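You operate a simulated robot arm through the tools that you are given. There is no shell and no other tool. Be economical: measure what you need, move in short steps, check, and stop when the job is done.

You run a simulated robot arm. Do the job below in one go: nothing can be reset, and whatever is moved stays where it is left.

JOB
Set plate and cup of water on the teal mat; fold the napkin.
Fine: Blue plate on the big ring, purple cup on the small ring, water from the purple jug to about its line. Fold the yellow napkin in half. Jug back. Spill no more than 8 ml. Drop, topple, chip or break nothing, tools too; pinch, knock, crush or weigh down nobody. Set down upright: cup, jug.
Where things are to end (x, y in the base frame): plate within 25 mm of [470, -640].

It is judged by the outcome, as a careful person would: the job done as asked, and still so three seconds after it is handed in. It fails if anything else is knocked over, pushed out of place, dropped, spilled or broken. Flat cloth is picked up by pressing the open fingertips on it (5 to 10 N) and closing them slowly along it; thin cloth reads only 2 to 8 mm in the jaws.

ROBOT AND FRAMES
A 7-joint arm with a two-finger parallel gripper on a trunk, on a base that drives. Base frame: it is fixed to the floor where the robot stands at the start and does not move with it; the origin is under the middle of the robot, x ahead of it, y to its left, z up; the surface under the hand at the start is at about z = 750. Lengths are in mm, angles in rad, forces in N, time in s.
With the tool pointing down near the work surface it reaches from about 260 to 640 mm from the robot's upright axis, wherever it stands. Its first joint turns from -2.897 to 2.897 rad. Places, roughly: big ring of the teal place mat [500, -600, 800]; cup [-3000, 0, 1250]; measuring cup [-250, -1750, 500]; small ring of the teal place mat [400, -500, 800]; something [700, -500, 800]. Payload 1.57 kg.
Tool frame: the origin (TCP) lies between the finger pads and is the grasp point; the fingertips stand 30 mm ahead of it; z points along the fingers, y is the line along which they close. The gripper opens to 80 mm. The fingers are 17 mm wide and 12 mm thick; the gripper's body (40 by 82 mm) begins 80 mm behind the TCP.
Orientation is told as [roll, pitch, yaw] about the base's x, y, z axes, in that order, counted from this pose: with the fingers straight down and closing along the base's y, the tool's x points along the base's -x, its y along +y and its z along -z.

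CONTROLS
- The arm moves only by the tool send_rows. Its arguments are lists of equal length, an entry for each row: "travel": the shift along the tool's x, y, z in units of 250 mm (1.0 is 250 mm), a list of three; "turn": the turn, a rotation vector about the tool's x, y, z in units of 120 degrees (1.0 is 120 degrees), a list of three; "claw": the finger opening in m, from 0 to 0.08. In form: {"travel": [[dx, dy, dz], ...], "turn": [[rx, ry, rz], ...], "claw": [claw, ...]}. A call has 1 to 10 rows; each row is the pose to reach, as a shift and turn from the pose commanded when the call began, along the tool's axes at that moment. A call with a number of a shift or a turn outside -1 to 1 is refused whole. Each row takes 0.2 s and may step no farther than 50 mm and 0.15 rad from the row before; otherwise, or with a gripper value out of range, the whole call is refused. Where a pose cannot be reached the arm comes as near as it can. A force on the tool above 40 N (or 10 N above the force at the start of the call, whichever is more), or a blocked arm, ends the call early, and 0.2 s more pass. The fingers move at their own pace (about 72 mm/s each) and stop on an object; they squeeze with about 23 N. The grip force told is the motor's: it shows also when the fingers shut on nothing. Time passes only in rows, and 0.2 s behind the last, so rows that repeat a pose let the fingers close. The reply holds the time, the measured pose of the TCP, the force on the tool along the base axes, the opening and the grip force, in the units named above and with some noise, with the torque about the TCP (base axes, N m) and any sound that the robot's microphone picked up.
- Cameras (640 x 400 px; columns grow to the right, rows downward): "scene" is now at [252.3, -5, 1296.6]; the picture's right is [-0.08, -1.00, 0.00], its down [-0.67, 0.05, -0.74] and it looks along [0.74, -0.06, -0.68] (base axes); focal length 230 px, centre (320, 200). "wrist" rides on the gripper at [72, -7, -122] in the tool frame; the picture's right is [0.09, 1.00, 0.00], its down [-0.84, 0.08, -0.54] and it looks along [-0.54, 0.05, 0.84] (tool axes); focal length 238 px, centre (320, 200). There is no depth. A picture from a camera that has moved, and an enlarged one, comes with that camera's place and axes in the base frame and with its lens.
- capture(camera): a new picture of that camera. The clock stands still meanwhile.
- slide_trunk(by): slides the trunk up (or, below 0, down) by that many mm; the arm and the scene camera ride with it, the base frame stays. It gives what a move gives, with no picture.
- base_move(legs): drives the robot by 1 to 6 legs, each [ahead, left, turn to the left] in mm, mm and rad, along the robot's own axes; the way and the turn of a leg run together, so that a leg with both is an arc; at most 1500 mm and 3.142 rad a leg. The arm and the cameras ride along, it lands a little off, and it stops where it bumps. It gives what a move gives.
- turn_head(pan, tilt): turns the head with the scene camera to pan (to the left, within 1.501 rad either way) and tilt (down, from -0.506 to 1.204), counted from straight ahead of the robot. It gives what a move gives.
- enlarge(camera, box): a new picture of the part [left, top, right, bottom] of that camera's present view, enlarged. The clock stands still meanwhile.
- hand_in(): hands the job in; it is judged then, once.

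Work in short steps. Places have to be worked out from the pictures, the camera data and where the tool is seen: move nearer, look again, correct. Check each grasp and each placing, and mend what went wrong. You have 120 turns and 90 pictures in all, those below and enlarged ones among them. Open the gripper and draw the arm clear of the work before you hand the job in, unless the task says otherwise; then end with one line.

The tools are called after "Call:" as a command line: name --argument value ..., lists and objects as JSON in quotes. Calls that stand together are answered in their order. send_rows: Moves the arm, as the interface text tells. Its arguments: {"type":"object","properties":{"travel":{"type":"array","items":{"type":"array","items":{"type":"number"}}},"turn":{"type":"array","items":{"type":"array","items":{"type":"number"}}},"claw":{"type":"array","items":{"type":"number"}}},"required":["travel","turn","claw"]} The other tools are called the same way: slide_trunk (by) slides the trunk up or down; base_move (legs) drives the base; turn_head (pan, tilt) turns the head that bears the scene camera; capture (camera) takes a picture; enlarge (camera, box) takes an enlarged picture of a part of a camera's view; hand_in () hands the job in.

At the start:

```text
clock: 0.0
ee_pos: [349.3, -93.7, 1147.1]
tcp_rot: [-0.015, 0.119, -0.03]
force: [0.1, 0.2, -0.3]
moment: [0.0, 0.01, 0.0]
grip_width: 80.3
grasp_force: 0.1
trunk travel left (down, up): [-525.0, 465.0]
robot x, y, heading: [-0.1, -1.8, 0.002]
head pan, tilt: [-0.079, 0.742]
```

scene: 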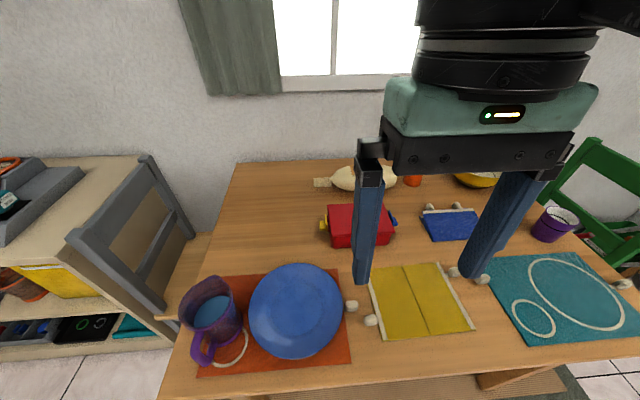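
wrist: 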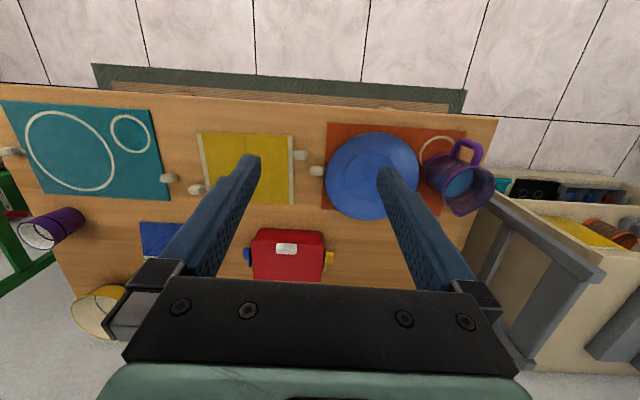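

The table holds the blue plate, purple jug, yellow napkin and teal mat, with a purple cup-like thing at the far right. I'll enlarge the key parts to identify them.

Call:
enlarge --camera "scene" --box '[440, 160, 640, 350]'

Call:
enlarge --camera "scene" --box '[160, 240, 360, 390]'

Call:
enlarge --camera "wrist" --box '[0, 90, 320, 290]'

```text
2.11 times, centred on (540, 255) of scene
camera zoom: at [252.3, -5.0, 1296.6], right [-0.08, -1.0, 0.0], down [-0.67, 0.05, -0.74], along [0.74, -0.06, -0.68], focal length 484 px, centre (-143, 84)
```

zoom: 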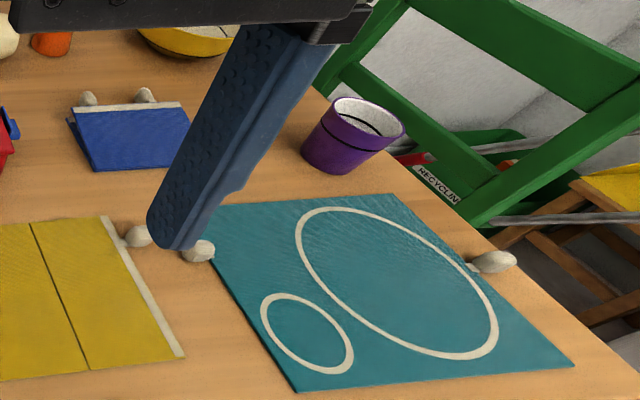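

```text
2.67 times, centred on (260, 315) of scene
camera zoom: at [252.3, -5.0, 1296.6], right [-0.08, -1.0, 0.0], down [-0.67, 0.05, -0.74], along [0.74, -0.06, -0.68], focal length 613 px, centre (480, -107)
```

zoom: 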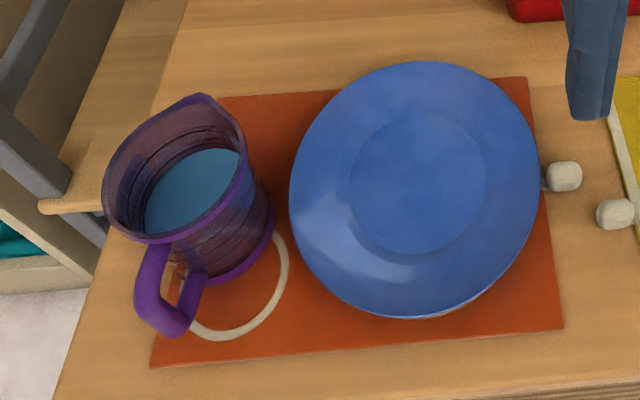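

```text
2.00 times, centred on (160, 190) of wrist
camera zoom: at [294.0, -96.5, 1276.0], right [-0.06, 1.0, 0.0], down [0.9, 0.06, 0.44], along [0.44, 0.02, -0.9], focal length 477 px, centre (640, 220)
```

zoom: 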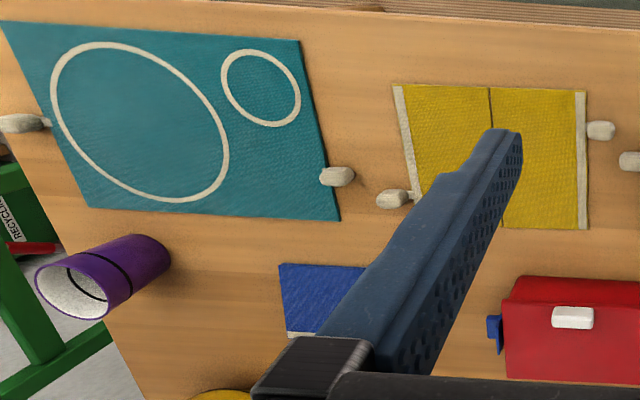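

The purple cup stands upright at about [640,-715], with a line inside it. Before driving, I'll look to the right for obstacles or people.

Call:
turn_head --pan -1.2 --tilt 0.6

Call:
capture --camera "scene"

Call:
turn_head --pan 0.9 --tilt 0.7

Call:
capture --camera "scene"

Call:
turn_head --pan -0.1 --tilt 1.2

Call:
capture --camera "scene"

```text
clock: 1.4
ee_pos: [350.9, -93.6, 1146.3]
tcp_rot: [-0.015, 0.121, -0.031]
force: [-0.1, 0.2, 0.0]
moment: [-0.02, -0.02, -0.02]
grip_width: 80.0
grasp_force: 0.0
trunk travel left (down, up): [-525.0, 465.0]
robot x, y, heading: [-2.0, 3.0, -0.001]
head pan, tilt: [-1.201, 0.6]
```

```text
84 pictures are left
camera scene: at [201.3, -80.9, 1308.8], right [-0.93, -0.36, 0.0], down [-0.2, 0.53, -0.83], along [0.3, -0.77, -0.56], focal length 230 px, centre (320, 200)
```

scene: 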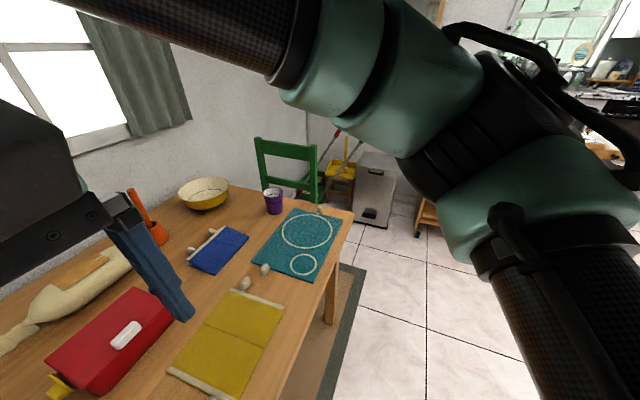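

```text
clock: 3.4
ee_pos: [350.8, -94.1, 1146.9]
tcp_rot: [-0.013, 0.12, -0.03]
force: [0.4, 0.6, -0.3]
moment: [-0.01, 0.01, 0.02]
grip_width: 80.0
grasp_force: 0.0
trunk travel left (down, up): [-525.0, 465.0]
robot x, y, heading: [0.3, 1.3, -0.001]
head pan, tilt: [0.901, 0.7]
```

```text
83 pictures are left
camera scene: at [222.1, 68.0, 1300.2], right [0.78, -0.62, 0.0], down [-0.4, -0.5, -0.76], along [0.48, 0.6, -0.64], focal length 230 px, centre (320, 200)
```

scene: 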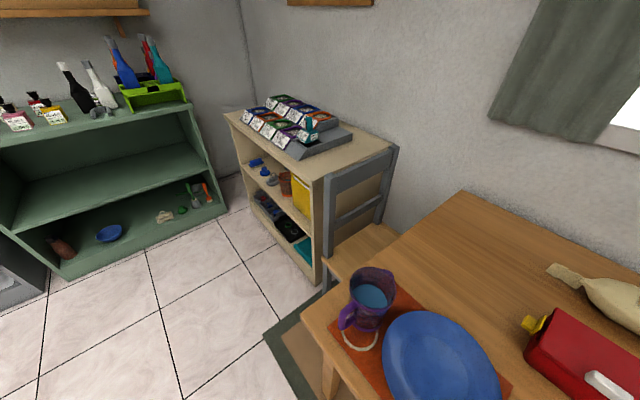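

```text
clock: 4.6
ee_pos: [351.4, -91.8, 1146.5]
tcp_rot: [-0.014, 0.119, -0.031]
force: [0.5, 0.7, 0.3]
moment: [-0.02, 0.01, -0.01]
grip_width: 79.9
grasp_force: 0.1
trunk travel left (down, up): [-525.0, 465.0]
robot x, y, heading: [-0.8, -0.3, 0.002]
head pan, tilt: [-0.099, 1.201]
```

```text
82 pictures are left
camera scene: at [225.0, -4.0, 1264.2], right [-0.1, -1.0, 0.0], down [-0.93, 0.09, -0.36], along [0.36, -0.04, -0.93], focal length 230 px, centre (320, 200)
```

scene: 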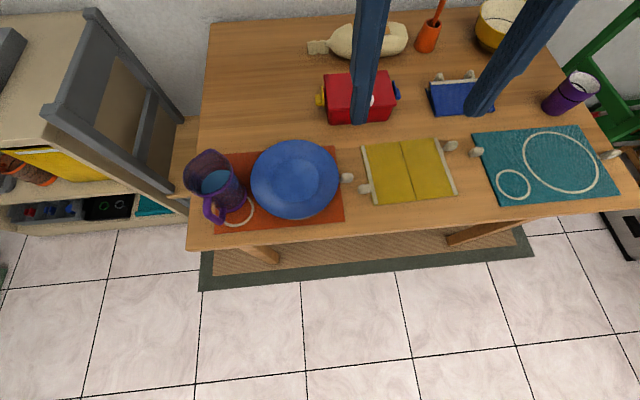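

No people are about, and the floor in front of the table is clear. I'll level the tool and bring it lower near the plate for a closer look.

Call:
send_rows --travel '[[-0.048, 0.082, 0.127], [-0.096, 0.164, 0.253], [-0.144, 0.246, 0.38], [-0.192, 0.328, 0.507], [-0.24, 0.41, 0.633], [-0.288, 0.492, 0.76]]' --turn '[[-0.001, -0.01, -0.0025], [-0.002, -0.02, -0.005], [-0.0035, -0.03, -0.0075], [-0.005, -0.04, -0.01], [-0.006, -0.05, -0.0125], [-0.007, -0.057, -0.0145]]' --claw '[0.08, 0.08, 0.08, 0.08, 0.08, 0.08]'

Call:
capture --camera "wrist"

Call:
capture --camera "scene"

```text
clock: 6.0
ee_pos: [402.5, 25.7, 948.7]
tcp_rot: [0.002, -0.002, 0.0]
force: [0.1, 0.2, -0.5]
moment: [0.0, 0.01, 0.0]
grip_width: 80.1
grasp_force: 0.0
trunk travel left (down, up): [-525.0, 465.0]
robot x, y, heading: [-0.1, -1.4, 0.002]
head pan, tilt: [-0.099, 1.201]
```

```text
81 pictures are left
camera wrist: at [330.8, 18.5, 1069.5], right [-0.09, 1.0, 0.0], down [0.84, 0.08, 0.54], along [0.54, 0.05, -0.84], focal length 238 px, centre (320, 200)
```

wrist: 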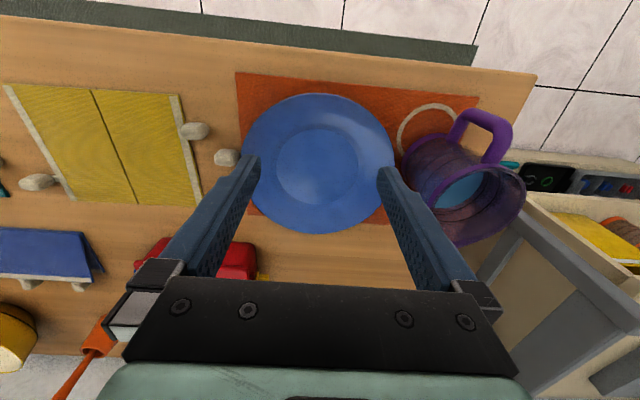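

```text
80 pictures are left
camera scene: at [225.2, -3.8, 1264.2], right [-0.1, -1.0, 0.0], down [-0.93, 0.09, -0.36], along [0.36, -0.04, -0.93], focal length 230 px, centre (320, 200)
```

scene: 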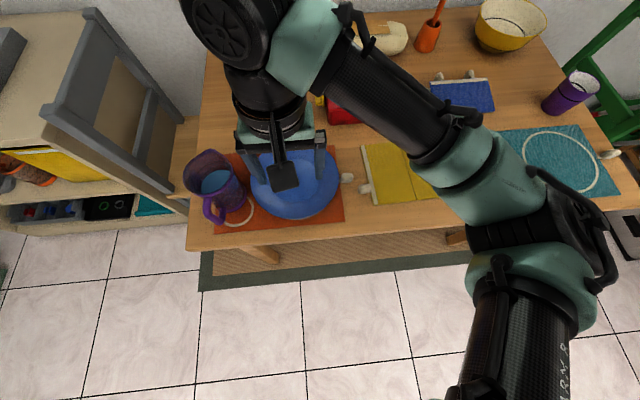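

The plate centre is about [482,31] with radius about 104. To choose a grasp I need its profile, so I'll back the base off and take a low, near-horizontal view with the wrist camera.

Call:
base_move --legs '[[-250, 0, 0]]'

Call:
send_rows --travel '[[-0.06, 0, 0.04], [-0.12, 0, 0.08], [-0.18, 0, 0.12], [-0.24, 0, 0.16], [-0.3, 0, 0.2], [-0.36, 0, 0.24], [-0.43, 0, 0.28], [-0.51, 0, 0.34], [-0.592, 0, 0.396]]' --turn '[[0, -0.064, 0], [0, -0.127, 0], [0, -0.19, 0], [0, -0.255, 0], [0, -0.318, 0], [0, -0.382, 0], [0, -0.446, 0], [0, -0.51, 0], [0, -0.573, 0]]' --claw '[0.08, 0.08, 0.08, 0.08, 0.08, 0.08, 0.08, 0.08, 0.08]'

Call:
capture --camera "wrist"

```text
clock: 7.8
ee_pos: [152.8, 27.2, 949.3]
tcp_rot: [0.003, 0.0, 0.007]
force: [1.3, 0.4, 0.1]
moment: [0.0, -0.01, 0.01]
grip_width: 79.9
grasp_force: 0.0
trunk travel left (down, up): [-525.0, 465.0]
robot x, y, heading: [-249.3, -5.1, 0.005]
head pan, tilt: [-0.099, 1.201]
```

```text
clock: 9.8
ee_pos: [302.0, 26.7, 849.6]
tcp_rot: [0.004, -1.202, 0.002]
force: [-0.4, 0.0, -0.1]
moment: [-0.01, -0.01, -0.02]
grip_width: 79.9
grasp_force: 0.0
trunk travel left (down, up): [-525.0, 465.0]
robot x, y, heading: [-248.3, 2.4, 0.003]
head pan, tilt: [-0.099, 1.201]
```

```text
79 pictures are left
camera wrist: at [162.8, 19.1, 825.6], right [-0.04, 1.0, -0.08], down [-0.2, 0.07, 0.98], along [0.98, 0.06, 0.2], focal length 238 px, centre (320, 200)
```

wrist: 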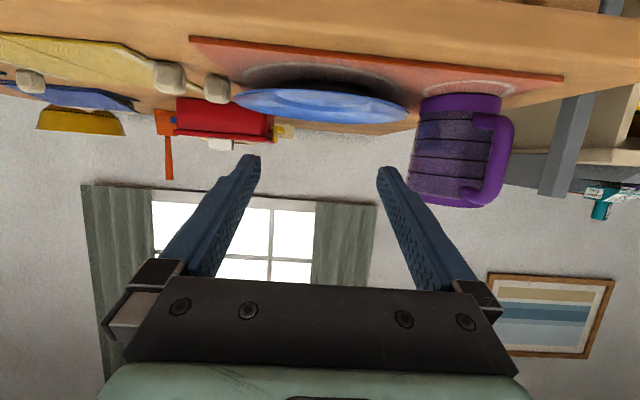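

The view is upside down, but it shows the plate profile and the jug. I'll enlarge both.

Call:
enlarge --camera "wrist" --box '[220, 40, 420, 140]'

Call:
enlarge --camera "wrist" --box '[380, 50, 560, 220]'

```text
3.20 times, centred on (320, 90) of wrist
camera zoom: at [162.8, 19.1, 825.6], right [-0.04, 1.0, -0.08], down [-0.2, 0.07, 0.98], along [0.98, 0.06, 0.2], focal length 763 px, centre (320, 552)
```

zoom: 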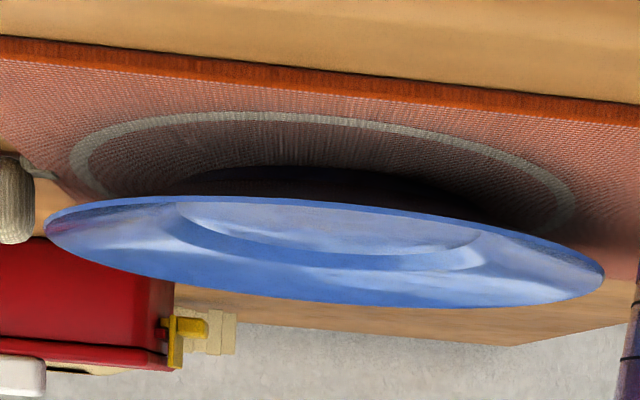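

```text
2.35 times, centred on (470, 135) of wrist
camera zoom: at [162.8, 19.1, 825.6], right [-0.04, 1.0, -0.08], down [-0.2, 0.07, 0.98], along [0.98, 0.06, 0.2], focal length 561 px, centre (-33, 353)
```

zoom: 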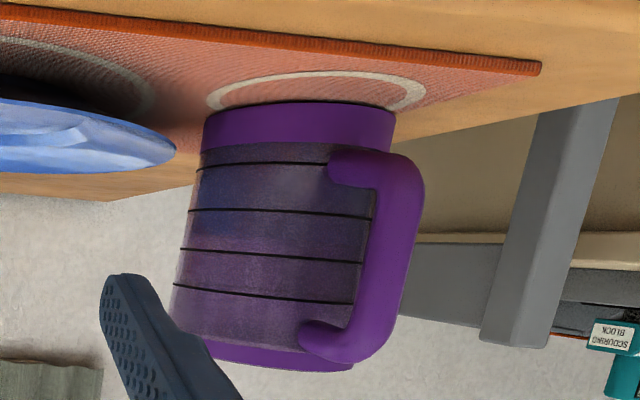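

The plate stands on a foot, its rim overhanging about 18–20 mm above the mat. That suits a near-horizontal pinch from the front with one finger under the rim. I'll roll the hand so the fingers close vertically.

Call:
send_rows --travel '[[0, 0, 0], [0, 0, 0], [0, 0, 0], [0, 0, 0], [0, 0, 0], [0, 0, 0], [0, 0, 0], [0, 0, 0], [0, 0, 0], [0, 0, 0]]' --turn '[[0, 0, -0.07], [0, 0, -0.14], [0, 0, -0.21], [0, 0, -0.28], [0, 0, -0.35], [0, 0, -0.42], [0, 0, -0.49], [0, 0, -0.56], [0, 0, -0.63], [0, 0, -0.7]]' --claw '[0.06, 0.04, 0.03, 0.02, 0.02, 0.02, 0.02, 0.02, 0.02, 0.02]'

Call:
send_rows --travel '[[0, 0, 0], [0, 0, 0]]' --turn '[[0, 0, -0.05], [0, 0, -0.05]]' --claw '[0.02, 0.02]'

Call:
capture --camera "wrist"

```text
clock: 12.0
ee_pos: [302.3, 27.3, 849.1]
tcp_rot: [-1.199, -0.098, 1.539]
force: [0.6, -0.6, 0.5]
moment: [0.01, 0.03, 0.0]
grip_width: 20.1
grasp_force: 0.0
trunk travel left (down, up): [-525.0, 465.0]
robot x, y, heading: [-247.4, 3.7, 0.005]
head pan, tilt: [-0.099, 1.201]
```

```text
clock: 12.6
ee_pos: [302.4, 27.5, 850.1]
tcp_rot: [-1.201, -0.001, 1.576]
force: [0.8, -0.3, 0.2]
moment: [0.0, -0.01, 0.05]
grip_width: 20.3
grasp_force: 0.1
trunk travel left (down, up): [-525.0, 465.0]
robot x, y, heading: [-246.5, -6.3, 0.006]
head pan, tilt: [-0.099, 1.201]
```

```text
76 pictures are left
camera wrist: at [191.7, -45.6, 898.9], right [-0.36, -0.09, -0.93], down [-0.54, 0.83, 0.12], along [0.76, 0.54, -0.35], focal length 238 px, centre (320, 200)
```

wrist: 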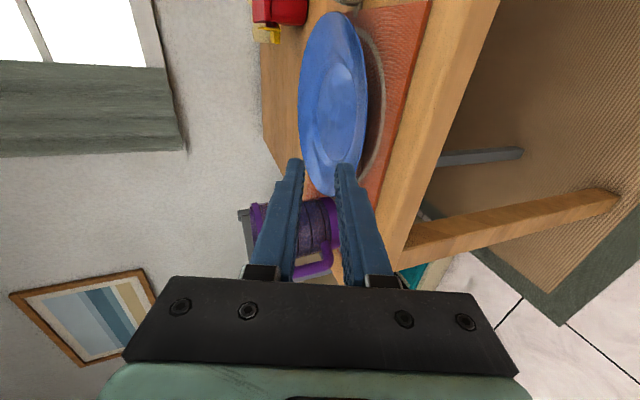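

Orientation reached: fingers 21° below horizontal, closing vertically. I'll move to a pre-grasp point about 25 mm short of the rim, with a narrow opening.

Call:
send_rows --travel '[[-0.004, 0.057, 0.057], [-0.008, 0.114, 0.114], [-0.012, 0.17, 0.171], [-0.012, 0.17, 0.171]]' --turn '[[0, 0, 0], [0, 0, 0], [0, 0, 0], [0, 0, 0]]' --claw '[0.012, 0.012, 0.012, 0.012]'

Call:
enlarge --camera "wrist" --box '[240, 80, 440, 240]'

```text
clock: 13.6
ee_pos: [326.3, 31.3, 793.8]
tcp_rot: [-1.2, -0.002, 1.578]
force: [-0.1, 0.2, 0.1]
moment: [-0.02, -0.01, 0.02]
grip_width: 11.7
grasp_force: 0.0
trunk travel left (down, up): [-525.0, 465.0]
robot x, y, heading: [-246.1, -1.1, 0.009]
head pan, tilt: [-0.099, 1.201]
```

```text
2.50 times, centred on (340, 160) of wrist
camera zoom: at [215.9, -40.8, 843.4], right [-0.36, -0.09, -0.93], down [-0.54, 0.83, 0.13], along [0.76, 0.55, -0.35], focal length 596 px, centre (270, 300)
```

zoom: 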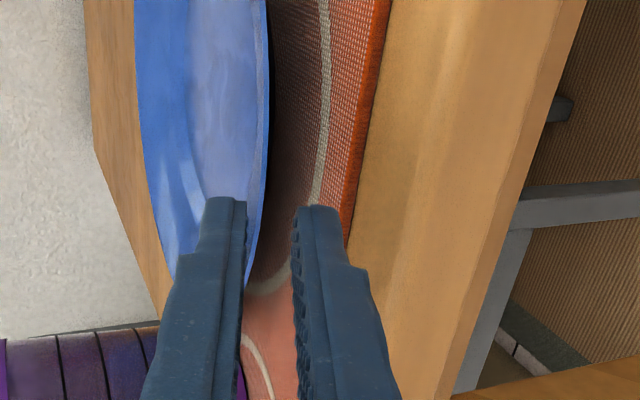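

The fingers straddle the rim nicely in height; the rim edge sits about 1.3 mm above the axis. I'll narrow to 9 mm, raise slightly and slide in about 36 mm.

Call:
send_rows --travel '[[0, -0.006, 0], [0, -0.007, 0.04], [0, -0.007, 0.08], [0, -0.007, 0.11], [0, -0.007, 0.13], [0, -0.007, 0.146]]' --turn '[[0, 0, 0], [0, 0, 0], [0, 0, 0], [0, 0, 0], [0, 0, 0], [0, 0, 0]]' --claw '[0.009, 0.009, 0.009, 0.009, 0.009, 0.009]'

Call:
enlarge --camera "wrist" --box '[240, 80, 440, 240]'

```text
clock: 15.0
ee_pos: [362.4, 31.9, 782.9]
tcp_rot: [-1.201, -0.001, 1.577]
force: [0.0, -0.2, 0.3]
moment: [0.02, 0.01, 0.0]
grip_width: 9.0
grasp_force: 0.1
trunk travel left (down, up): [-525.0, 465.0]
robot x, y, heading: [-247.0, 0.3, 0.007]
head pan, tilt: [-0.099, 1.201]
```

```text
2.50 times, centred on (340, 160) of wrist
camera zoom: at [251.3, -41.2, 832.1], right [-0.36, -0.09, -0.93], down [-0.54, 0.83, 0.13], along [0.76, 0.55, -0.35], focal length 596 px, centre (270, 300)
```

zoom: 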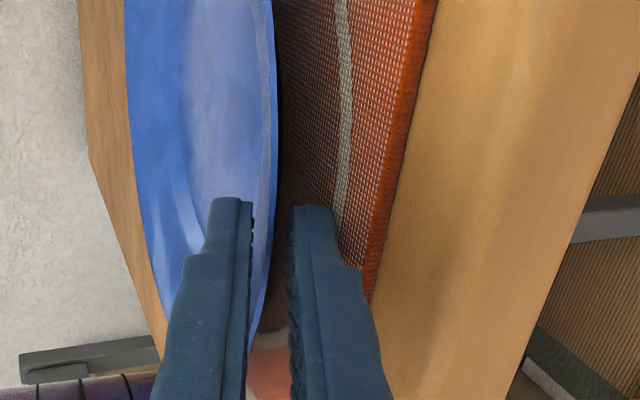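

The rim is between the fingers with no contact force. I'll go 6 mm deeper, then close.

Call:
send_rows --travel '[[0, 0, 0.012], [0, 0, 0.024]]' --turn '[[0, 0, 0], [0, 0, 0]]' --claw '[0.009, 0.009]'

Call:
send_rows --travel '[[0, 0, 0], [0, 0, 0], [0, 0, 0], [0, 0, 0]]' --turn '[[0, 0, 0], [0, 0, 0], [0, 0, 0], [0, 0, 0]]' --claw '[0.006, 0.004, 0.0, 0.0]'

Call:
enlarge --camera "wrist" --box '[240, 80, 440, 240]'

```text
clock: 15.6
ee_pos: [367.4, 31.0, 780.7]
tcp_rot: [-1.202, -0.002, 1.578]
force: [-0.8, 0.1, 0.1]
moment: [0.0, -0.02, -0.02]
grip_width: 8.7
grasp_force: 0.0
trunk travel left (down, up): [-525.0, 465.0]
robot x, y, heading: [-244.8, -2.0, 0.006]
head pan, tilt: [-0.099, 1.201]
```

```text
clock: 16.6
ee_pos: [367.1, 31.4, 782.5]
tcp_rot: [-1.2, -0.003, 1.576]
force: [0.5, -0.8, 1.2]
moment: [0.18, -0.12, -0.02]
grip_width: 5.0
grasp_force: 23.2
trunk travel left (down, up): [-525.0, 465.0]
robot x, y, heading: [-246.9, -1.5, 0.005]
head pan, tilt: [-0.099, 1.201]
```

```text
2.50 times, centred on (340, 160) of wrist
camera zoom: at [256.8, -41.7, 830.8], right [-0.36, -0.09, -0.93], down [-0.54, 0.83, 0.13], along [0.76, 0.55, -0.35], focal length 596 px, centre (270, 300)
```

zoom: 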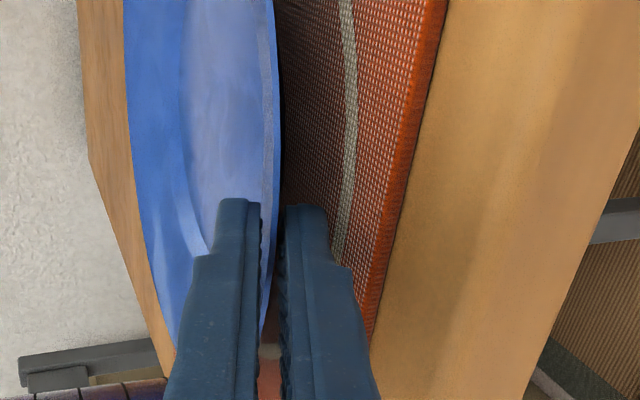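

The rim is gripped at 5 mm width with 23 N. I'll lift 20 mm as a test and check.

Call:
send_rows --travel '[[0, -0.0186, -0.0072], [0, -0.0373, -0.0145], [0, -0.056, -0.0217], [0, -0.0745, -0.029]]' --turn '[[0, 0, 0], [0, 0, 0], [0, 0, 0], [0, 0, 0]]' --claw '[0, 0, 0, 0]'

Call:
capture --camera "wrist"

```text
clock: 17.6
ee_pos: [366.2, 30.9, 802.1]
tcp_rot: [-1.202, -0.002, 1.575]
force: [-1.2, 0.3, -2.0]
moment: [0.0, 0.23, -0.02]
grip_width: 5.0
grasp_force: 23.1
trunk travel left (down, up): [-525.0, 465.0]
robot x, y, heading: [-247.8, -2.7, 0.006]
head pan, tilt: [-0.099, 1.201]
```

```text
72 pictures are left
camera wrist: at [255.9, -42.3, 850.0], right [-0.36, -0.09, -0.93], down [-0.54, 0.83, 0.13], along [0.76, 0.54, -0.35], focal length 238 px, centre (320, 200)
```

wrist: 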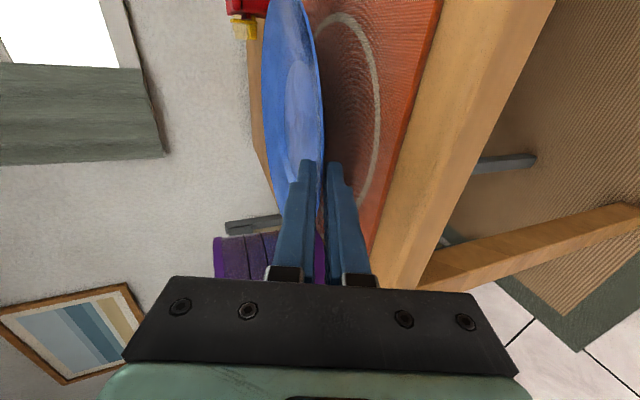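

The plate is lifted (about 2 N) and steady. I'll raise it another 90 mm, then drive right toward the teal mat.

Call:
send_rows --travel '[[0, -0.056, -0.0217], [0, -0.112, -0.0434], [0, -0.168, -0.065], [0, -0.224, -0.087], [0, -0.28, -0.1086], [0, -0.336, -0.13]]' --turn '[[0, 0, 0], [0, 0, 0], [0, 0, 0], [0, 0, 0], [0, 0, 0], [0, 0, 0]]' --claw '[0, 0, 0, 0, 0, 0]'

Call:
base_move --legs '[[-16, -335, 0], [0, -335, 0]]'

Call:
turn_head --pan -0.1 --tilt 0.75

Call:
capture --camera "scene"

Call:
capture --camera "wrist"

```text
clock: 19.0
ee_pos: [366.5, 30.5, 890.3]
tcp_rot: [-1.202, 0.0, 1.579]
force: [0.6, -0.2, -2.2]
moment: [0.01, 0.26, -0.04]
grip_width: 4.7
grasp_force: 23.2
trunk travel left (down, up): [-525.0, 465.0]
robot x, y, heading: [-251.2, -2.0, 0.002]
head pan, tilt: [-0.099, 1.201]
```

```text
clock: 23.1
ee_pos: [354.1, -644.3, 890.7]
tcp_rot: [-1.201, -0.004, 1.575]
force: [-0.6, 0.1, -2.5]
moment: [0.0, 0.31, 0.0]
grip_width: 4.8
grasp_force: 23.3
trunk travel left (down, up): [-525.0, 465.0]
robot x, y, heading: [-263.2, -673.9, -0.001]
head pan, tilt: [-0.099, 1.201]
```

```text
clock: 24.0
ee_pos: [353.8, -644.5, 890.5]
tcp_rot: [-1.201, -0.001, 1.576]
force: [-0.7, -0.8, -1.2]
moment: [0.03, 0.28, -0.01]
grip_width: 5.0
grasp_force: 23.1
trunk travel left (down, up): [-525.0, 465.0]
robot x, y, heading: [-261.9, -674.6, 0.004]
head pan, tilt: [-0.099, 0.75]
```

```text
71 pictures are left
camera scene: at [-9.3, -680.5, 1295.8], right [-0.1, -1.0, 0.0], down [-0.68, 0.07, -0.73], along [0.73, -0.07, -0.68], focal length 230 px, centre (320, 200)
```

scene: 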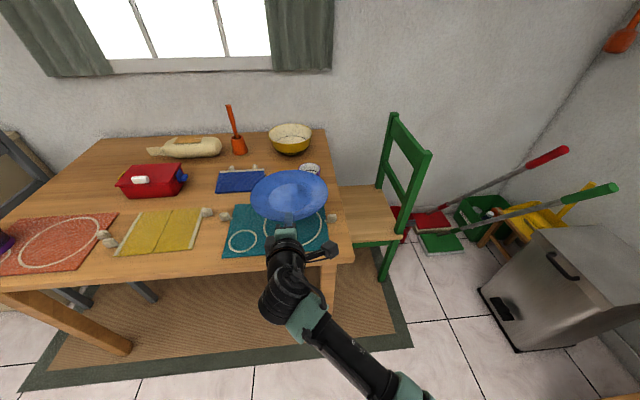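

```text
70 pictures are left
camera wrist: at [243.4, -716.6, 939.4], right [-0.36, -0.09, -0.93], down [-0.54, 0.83, 0.13], along [0.76, 0.54, -0.35], focal length 238 px, centre (320, 200)
```

wrist: 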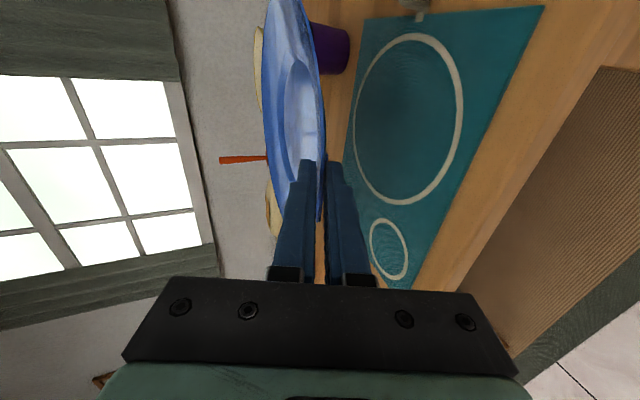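

The plate is steady above the mat, its centre at about [469,-644]. I'll lower it to just above the mat.

Call:
send_rows --travel '[[-0.004, 0.06, 0.0233], [-0.008, 0.12, 0.0466], [-0.012, 0.18, 0.07], [-0.016, 0.24, 0.093], [-0.016, 0.3, 0.1165], [-0.016, 0.35, 0.136], [-0.016, 0.38, 0.1476]]' --turn '[[0, 0, 0], [0, 0, 0], [0, 0, 0], [0, 0, 0], [0, 0, 0], [0, 0, 0], [0, 0, 0]]' --claw '[0, 0, 0, 0, 0, 0, 0]'

Call:
capture --camera "wrist"

```text
clock: 25.6
ee_pos: [353.5, -639.4, 788.6]
tcp_rot: [-1.199, -0.001, 1.575]
force: [0.4, 0.6, -1.6]
moment: [-0.03, 0.25, 0.02]
grip_width: 4.7
grasp_force: 23.2
trunk travel left (down, up): [-525.0, 465.0]
robot x, y, heading: [-261.8, -677.3, 0.003]
head pan, tilt: [-0.099, 0.75]
```

```text
69 pictures are left
camera wrist: at [243.1, -712.5, 837.3], right [-0.36, -0.09, -0.93], down [-0.54, 0.83, 0.13], along [0.76, 0.54, -0.35], focal length 238 px, centre (320, 200)
```

wrist: 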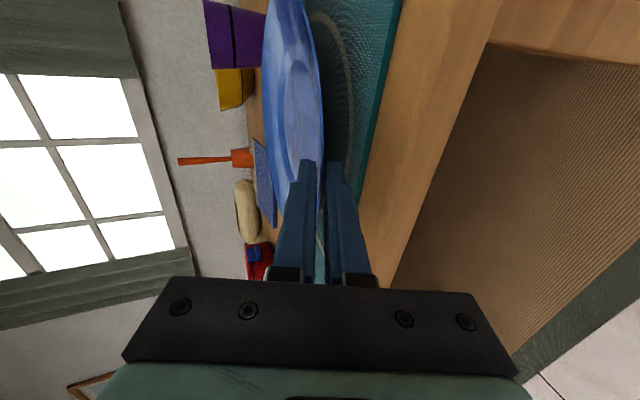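

About 6 mm to go. I'll lower in tiny steps and watch the force.

Call:
send_rows --travel '[[0, 0.007, 0.003], [0, 0.015, 0.006], [0, 0.02, 0.008]]' --turn '[[0, 0, 0], [0, 0, 0], [0, 0, 0]]' --claw '[0, 0, 0]'

Call:
send_rows --travel '[[0, 0.004, 0.0015]]' --turn '[[0, 0, 0]]' --claw '[0]'

```text
clock: 26.4
ee_pos: [354.1, -640.1, 783.2]
tcp_rot: [-1.201, -0.001, 1.577]
force: [-0.2, 0.7, -2.3]
moment: [0.0, 0.34, 0.02]
grip_width: 4.6
grasp_force: 22.9
trunk travel left (down, up): [-525.0, 465.0]
robot x, y, heading: [-259.8, -676.6, 0.007]
head pan, tilt: [-0.099, 0.75]
```

```text
clock: 26.8
ee_pos: [354.4, -640.7, 782.1]
tcp_rot: [-1.198, -0.002, 1.576]
force: [0.6, -0.6, -1.5]
moment: [0.11, 0.09, 0.04]
grip_width: 4.7
grasp_force: 22.9
trunk travel left (down, up): [-525.0, 465.0]
robot x, y, heading: [-263.6, -678.0, 0.001]
head pan, tilt: [-0.099, 0.75]
```

The moment has dropped, so the foot has touched. One more small step, then open slowly.

Call:
send_rows --travel '[[0, 0.003, 0.0012]]' --turn '[[0, 0, 0]]' --claw '[0]'

Call:
send_rows --travel '[[0, 0, 0], [0, 0, 0], [0, 0, 0], [0, 0, 0]]' --turn '[[0, 0, 0], [0, 0, 0], [0, 0, 0], [0, 0, 0]]' --claw '[0.006, 0.007, 0.008, 0.009]'

Call:
enlarge --camera "wrist" --box '[240, 80, 440, 240]'

```text
clock: 27.2
ee_pos: [352.8, -639.8, 781.2]
tcp_rot: [-1.204, -0.002, 1.576]
force: [1.2, 0.9, 0.9]
moment: [0.11, -0.12, -0.09]
grip_width: 5.0
grasp_force: 22.9
trunk travel left (down, up): [-525.0, 465.0]
robot x, y, heading: [-258.1, -677.3, 0.004]
head pan, tilt: [-0.099, 0.75]
```

```text
clock: 28.2
ee_pos: [352.9, -639.5, 782.1]
tcp_rot: [-1.202, 0.0, 1.576]
force: [-0.2, 0.9, 0.1]
moment: [-0.02, 0.03, 0.01]
grip_width: 8.8
grasp_force: 0.1
trunk travel left (down, up): [-525.0, 465.0]
robot x, y, heading: [-257.0, -674.9, 0.0]
head pan, tilt: [-0.099, 0.75]
```

```text
2.50 times, centred on (340, 160) of wrist
camera zoom: at [243.0, -712.5, 830.5], right [-0.36, -0.09, -0.93], down [-0.54, 0.83, 0.13], along [0.76, 0.54, -0.35], focal length 596 px, centre (270, 300)
```

zoom: 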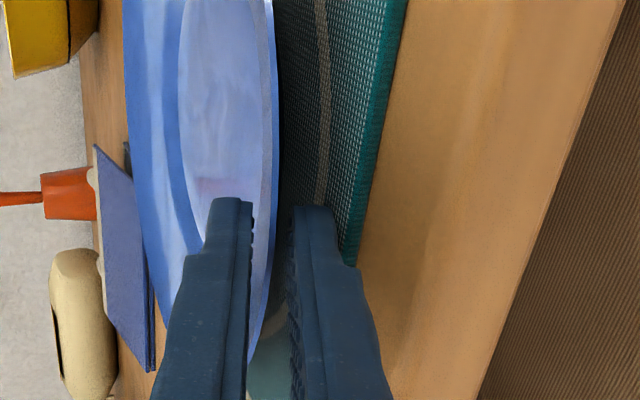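

Released cleanly. I'll back out along the fingers and rise, then unroll the hand toward fingers-down.

Call:
send_rows --travel '[[0, 0, -0.06], [0, 0, -0.14], [0, 0, -0.25], [0, -0.15, -0.35], [0, -0.3, -0.4], [0, -0.45, -0.45], [0, -0.6, -0.5]]' --turn '[[0, 0, 0], [0, 0, 0], [0, 0, 0], [0, 0, 0.06], [0, 0, 0.12], [0, 0, 0.18], [0, 0, 0.24]]' --claw '[0.009, 0.009, 0.012, 0.02, 0.03, 0.04, 0.05]'

Call:
send_rows --travel '[[0, 0, 0], [0, 0, 0], [0, 0, 0], [0, 0, 0], [0, 0, 0], [0, 0, 0], [0, 0, 0], [0, 0, 0]]' --turn '[[0, 0, 0.07], [0, 0, 0.14], [0, 0, 0.21], [0, 0, 0.28], [0, 0, 0.35], [0, 0, 0.42], [0, 0, 0.49], [0, 0, 0.51]]' --claw '[0.06, 0.07, 0.08, 0.08, 0.08, 0.08, 0.08, 0.08]'

Call:
capture --camera "scene"

Call:
capture --camera "wrist"

```text
clock: 29.8
ee_pos: [292.7, -637.3, 966.7]
tcp_rot: [-1.152, -0.469, 1.377]
force: [0.2, -0.3, 0.6]
moment: [-0.02, 0.04, 0.04]
grip_width: 50.1
grasp_force: 0.1
trunk travel left (down, up): [-525.0, 465.0]
robot x, y, heading: [-257.3, -675.3, 0.006]
head pan, tilt: [-0.099, 0.75]
```

```text
clock: 31.6
ee_pos: [291.5, -640.9, 964.9]
tcp_rot: [0.012, -1.201, -0.007]
force: [-0.5, 0.3, -0.1]
moment: [0.03, 0.0, 0.02]
grip_width: 79.7
grasp_force: 0.1
trunk travel left (down, up): [-525.0, 465.0]
robot x, y, heading: [-261.1, -675.5, -0.0]
head pan, tilt: [-0.099, 0.75]
```

```text
67 pictures are left
camera scene: at [-9.5, -680.6, 1295.9], right [-0.1, -1.0, 0.0], down [-0.68, 0.07, -0.73], along [0.73, -0.07, -0.68], focal length 230 px, centre (320, 200)
```

scene: 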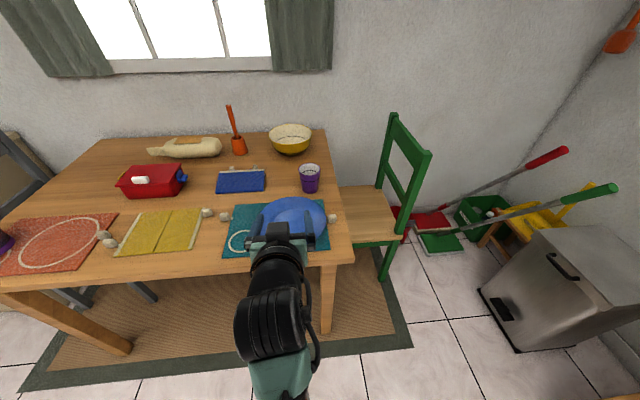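

```text
66 pictures are left
camera wrist: at [152.1, -647.6, 942.1], right [-0.04, 1.0, -0.08], down [-0.2, 0.07, 0.98], along [0.98, 0.05, 0.2], focal length 238 px, centre (320, 200)
```

wrist: 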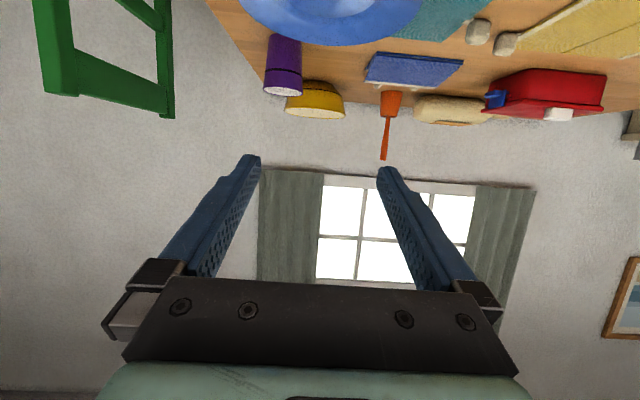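

Plate is placed. The cup is at about [640,-712] with a rim of about 72 mm. I'll point the tool down, then drive ahead to reach the cup.

Call:
send_rows --travel '[[0, 0, 0], [0, 0, 0], [0, 0, 0], [0, 0, 0], [0, 0, 0], [0, 0, 0], [0, 0, 0], [0, 0, 0], [0, 0, 0]]' --turn '[[0, 0.064, 0], [0, 0.127, 0], [0, 0.19, 0], [0, 0.255, 0], [0, 0.318, 0], [0, 0.382, 0], [0, 0.446, 0], [0, 0.51, 0], [0, 0.573, 0]]' --claw '[0.08, 0.08, 0.08, 0.08, 0.08, 0.08, 0.08, 0.08, 0.08]'

Call:
base_move --legs '[[290, 0, 0]]'

Call:
capture --camera "wrist"

Call:
turn_head --pan -0.1 --tilt 0.85

Call:
capture --camera "scene"

```text
clock: 33.6
ee_pos: [290.5, -639.7, 966.1]
tcp_rot: [0.002, 0.004, 0.004]
force: [-0.3, 0.3, 0.6]
moment: [0.0, -0.01, -0.03]
grip_width: 80.1
grasp_force: 0.1
trunk travel left (down, up): [-525.0, 465.0]
robot x, y, heading: [-260.7, -675.6, -0.001]
head pan, tilt: [-0.099, 0.75]
```

```text
clock: 35.6
ee_pos: [581.9, -639.5, 965.5]
tcp_rot: [0.0, 0.001, 0.005]
force: [-0.4, 0.4, 0.2]
moment: [-0.01, 0.03, 0.01]
grip_width: 79.9
grasp_force: 0.0
trunk travel left (down, up): [-525.0, 465.0]
robot x, y, heading: [31.5, -673.0, 0.007]
head pan, tilt: [-0.099, 0.75]
```

```text
65 pictures are left
camera wrist: at [511.6, -647.0, 1087.2], right [-0.1, 1.0, 0.0], down [0.84, 0.08, 0.54], along [0.54, 0.05, -0.84], focal length 238 px, centre (320, 200)
```

wrist: 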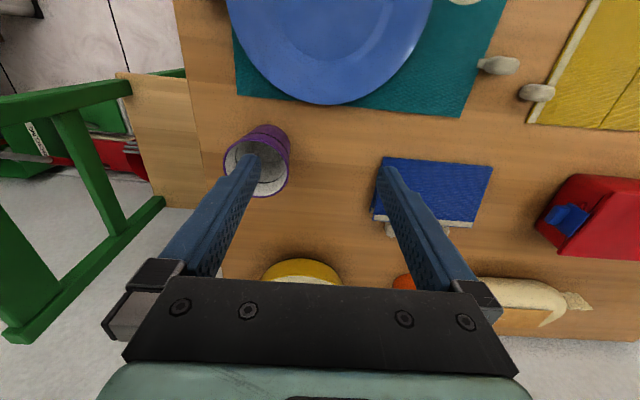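

```text
clock: 36.2
ee_pos: [583.3, -639.3, 965.4]
tcp_rot: [0.003, 0.0, 0.006]
force: [-0.5, 1.0, -0.1]
moment: [-0.01, 0.02, 0.0]
grip_width: 80.0
grasp_force: 0.0
trunk travel left (down, up): [-525.0, 465.0]
robot x, y, heading: [27.0, -672.6, 0.008]
head pan, tilt: [-0.099, 0.85]
```

```text
64 pictures are left
camera scene: at [276.8, -679.0, 1287.9], right [-0.1, -1.0, 0.0], down [-0.75, 0.07, -0.66], along [0.66, -0.06, -0.75], focal length 230 px, centre (320, 200)
```

scene: 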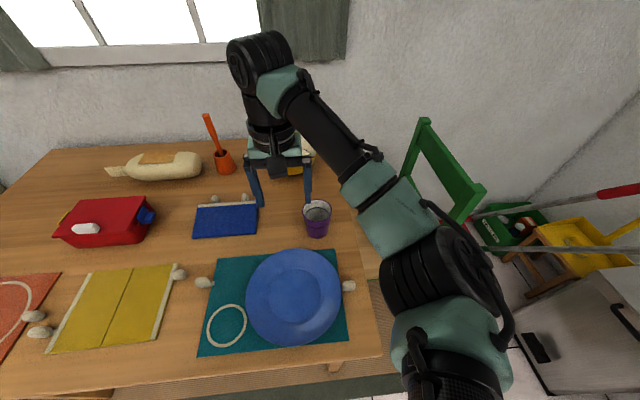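

The plate covers the big ring well. I'll enlarge the cup in both views to measure it accurately.

Call:
enlarge --camera "scene" --box '[280, 180, 360, 250]'

Call:
enlarge --camera "wrist" --box '[200, 110, 310, 210]'

```text
5.71 times, centred on (320, 215) of scene
camera zoom: at [276.8, -679.0, 1287.9], right [-0.1, -1.0, 0.0], down [-0.75, 0.07, -0.66], along [0.66, -0.06, -0.75], focal length 1314 px, centre (320, 114)
```

zoom: 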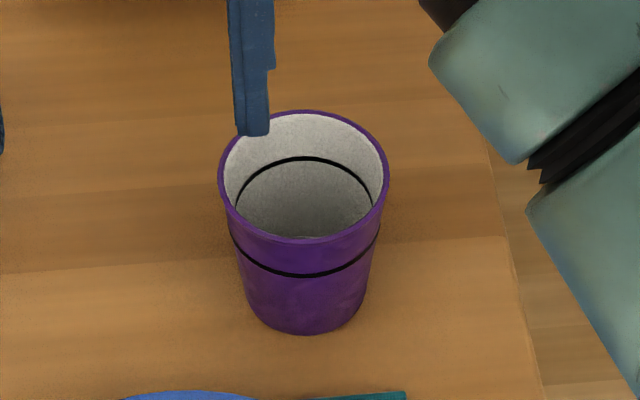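

```text
4.00 times, centred on (255, 160) of wrist
camera zoom: at [511.1, -647.0, 1087.4], right [-0.1, 1.0, 0.0], down [0.84, 0.08, 0.54], along [0.54, 0.05, -0.84], focal length 953 px, centre (580, 360)
```

zoom: 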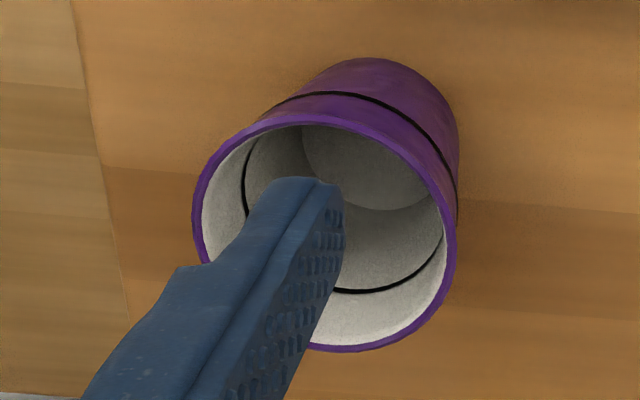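

The cup rim centre is about [636,-706, 845], diameter about 74 mm, too tight to straddle. I'll pinch the +y wall instead, with one finger inside the empty cup. First I'll hover above that wall.

Call:
send_rows --travel '[[-0.07, -0.042, 0.06], [-0.14, -0.084, 0.12], [-0.212, -0.126, 0.2], [-0.212, -0.126, 0.3]]' --turn '[[0, 0, 0.001], [0, 0, 0.002], [0, 0, 0.003], [0, 0, 0.003]]' --claw '[0.04, 0.036, 0.036, 0.036]'

Call:
enlarge --camera "wrist" --box '[200, 60, 440, 240]'

Call:
enlarge --camera "scene" --box '[260, 140, 380, 250]'

```text
clock: 37.2
ee_pos: [636.1, -672.2, 892.6]
tcp_rot: [0.002, -0.001, -0.001]
force: [0.8, -0.2, 1.2]
moment: [0.04, 0.01, 0.0]
grip_width: 36.0
grasp_force: 0.1
trunk travel left (down, up): [-525.0, 465.0]
robot x, y, heading: [27.9, -670.7, 0.004]
head pan, tilt: [-0.099, 0.85]
```

```text
2.22 times, centred on (320, 150) of wrist
camera zoom: at [564.7, -679.4, 1013.1], right [-0.09, 1.0, 0.0], down [0.84, 0.08, 0.54], along [0.54, 0.05, -0.84], focal length 530 px, centre (320, 311)
```

zoom: 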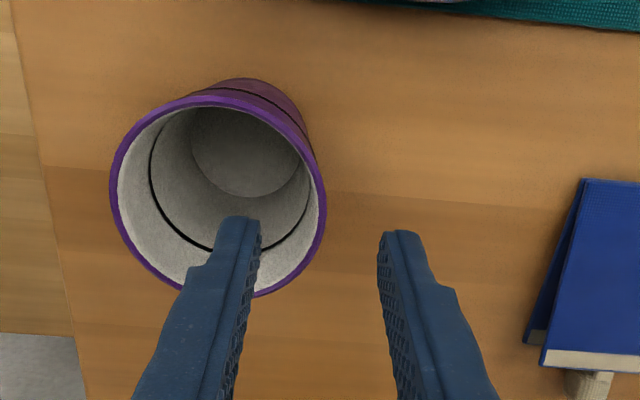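

```text
3.64 times, centred on (320, 195) of scene
camera zoom: at [276.9, -678.9, 1287.9], right [-0.1, -1.0, 0.0], down [-0.75, 0.07, -0.66], along [0.66, -0.06, -0.75], focal length 836 px, centre (320, 218)
```

zoom: 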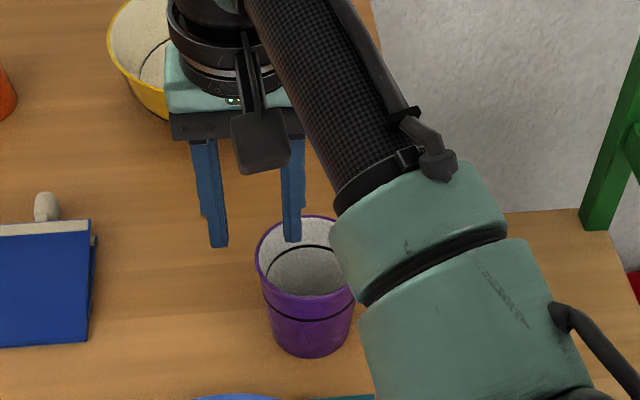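

The tool is centred on the cup's +y wall. I'll descend about 49 mm so the fingers straddle the wall, 3 mm nearer.

Call:
send_rows --travel '[[0.012, 0, 0.05], [0.012, 0, 0.1], [0.012, 0, 0.15], [0.012, 0, 0.196]]' --turn '[[0, 0, 0], [0, 0, 0], [0, 0, 0], [0, 0, 0]]' --claw '[0.036, 0.036, 0.036, 0.036]'

Call:
enlarge --camera "wrist" --box '[200, 60, 440, 240]'

```text
clock: 38.2
ee_pos: [632.0, -671.1, 844.2]
tcp_rot: [0.001, 0.001, 0.0]
force: [-0.3, 0.3, -0.6]
moment: [0.0, -0.02, -0.01]
grip_width: 36.0
grasp_force: 0.0
trunk travel left (down, up): [-525.0, 465.0]
robot x, y, heading: [33.0, -674.5, 0.003]
head pan, tilt: [-0.099, 0.85]
```

```text
2.22 times, centred on (320, 150) of wrist
camera zoom: at [560.7, -677.7, 963.6], right [-0.09, 1.0, 0.0], down [0.84, 0.08, 0.54], along [0.54, 0.05, -0.84], focal length 530 px, centre (320, 311)
```

zoom: 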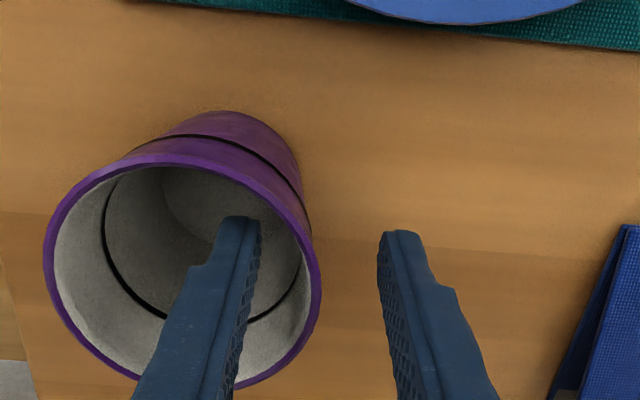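

One finger is inside and one outside, with the wall nearly central. Closing.

Call:
send_rows --travel '[[0, 0, 0.02], [0, -0.004, 0.02], [0, -0.004, 0.02], [0, -0.004, 0.02], [0, -0.004, 0.02], [0, -0.004, 0.02], [0, -0.004, 0.02]]' --turn '[[0, 0, 0], [0, 0, 0], [0, 0, 0], [0, 0, 0], [0, 0, 0], [0, 0, 0], [0, 0, 0]]' --claw '[0.03, 0.02, 0.012, 0.008, 0.004, 0.0, 0.0]'

Call:
send_rows --travel '[[0, 0, -0.04], [0, 0, -0.08]]' --turn '[[0, 0, 0], [0, 0, 0]]' --claw '[0, 0]'

Call:
capture --camera "wrist"

```text
clock: 39.9
ee_pos: [632.9, -672.4, 839.2]
tcp_rot: [0.0, -0.004, -0.004]
force: [-0.1, -4.1, 9.5]
moment: [-0.91, 0.07, 0.06]
grip_width: 7.1
grasp_force: 23.1
trunk travel left (down, up): [-525.0, 465.0]
robot x, y, heading: [29.8, -671.3, 0.005]
head pan, tilt: [-0.099, 0.85]
```

```text
clock: 40.5
ee_pos: [633.3, -671.1, 856.5]
tcp_rot: [0.003, 0.001, 0.0]
force: [0.0, 0.1, -0.6]
moment: [0.01, -0.03, 0.02]
grip_width: 4.9
grasp_force: 22.7
trunk travel left (down, up): [-525.0, 465.0]
robot x, y, heading: [28.6, -673.2, 0.004]
head pan, tilt: [-0.099, 0.85]
```

```text
58 pictures are left
camera wrist: at [561.7, -677.9, 977.7], right [-0.09, 1.0, 0.0], down [0.84, 0.07, 0.54], along [0.54, 0.05, -0.84], focal length 238 px, centre (320, 200)
```

wrist: 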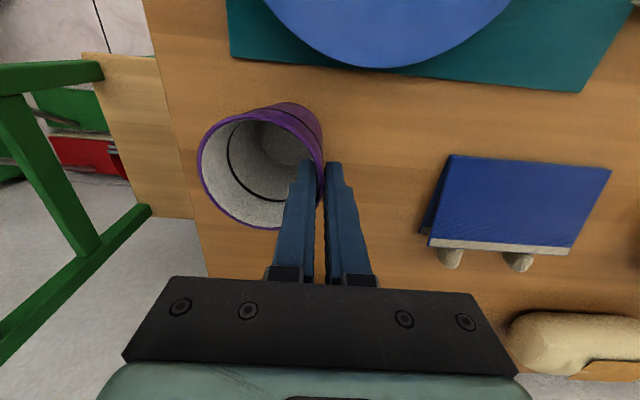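

The cup seems to be rising with the hand (it is light). I'll lift further and confirm.

Call:
send_rows --travel '[[0, 0, -0.1], [0, 0, -0.2], [0, 0, -0.3]]' --turn '[[0, 0, 0], [0, 0, 0], [0, 0, 0]]' --claw '[0, 0, 0]'

Call:
capture --camera "wrist"

Call:
capture --camera "scene"

```text
clock: 41.2
ee_pos: [632.4, -671.5, 933.3]
tcp_rot: [0.0, -0.001, 0.0]
force: [-0.3, 0.3, -1.2]
moment: [-0.02, 0.01, -0.03]
grip_width: 5.0
grasp_force: 23.3
trunk travel left (down, up): [-525.0, 465.0]
robot x, y, heading: [29.0, -674.3, 0.006]
head pan, tilt: [-0.099, 0.85]
```

```text
57 pictures are left
camera wrist: at [560.6, -679.0, 1054.5], right [-0.09, 1.0, 0.0], down [0.84, 0.08, 0.54], along [0.54, 0.05, -0.84], focal length 238 px, centre (320, 200)
```

wrist: 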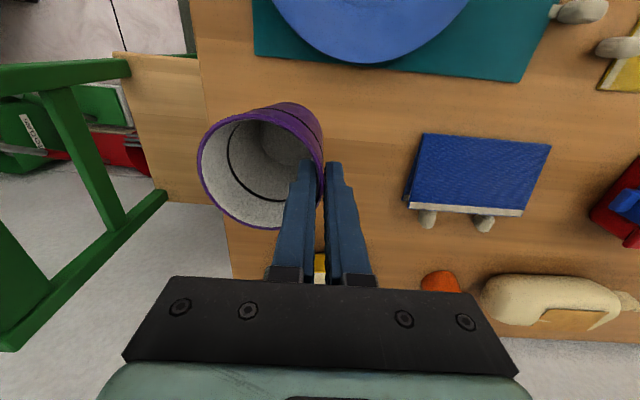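

```text
56 pictures are left
camera scene: at [276.7, -679.0, 1287.9], right [-0.1, -1.0, 0.0], down [-0.75, 0.07, -0.66], along [0.66, -0.06, -0.75], focal length 230 px, centre (320, 200)
```

scene: 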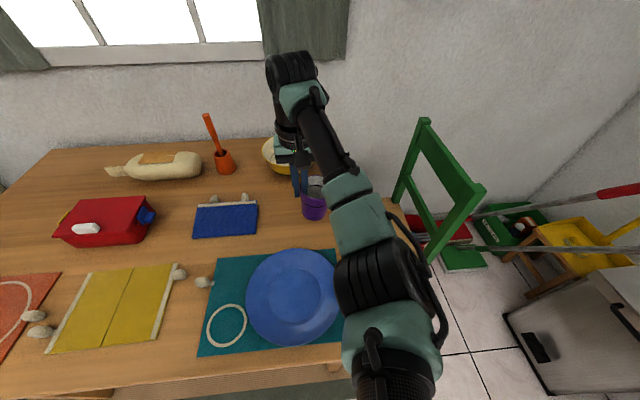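

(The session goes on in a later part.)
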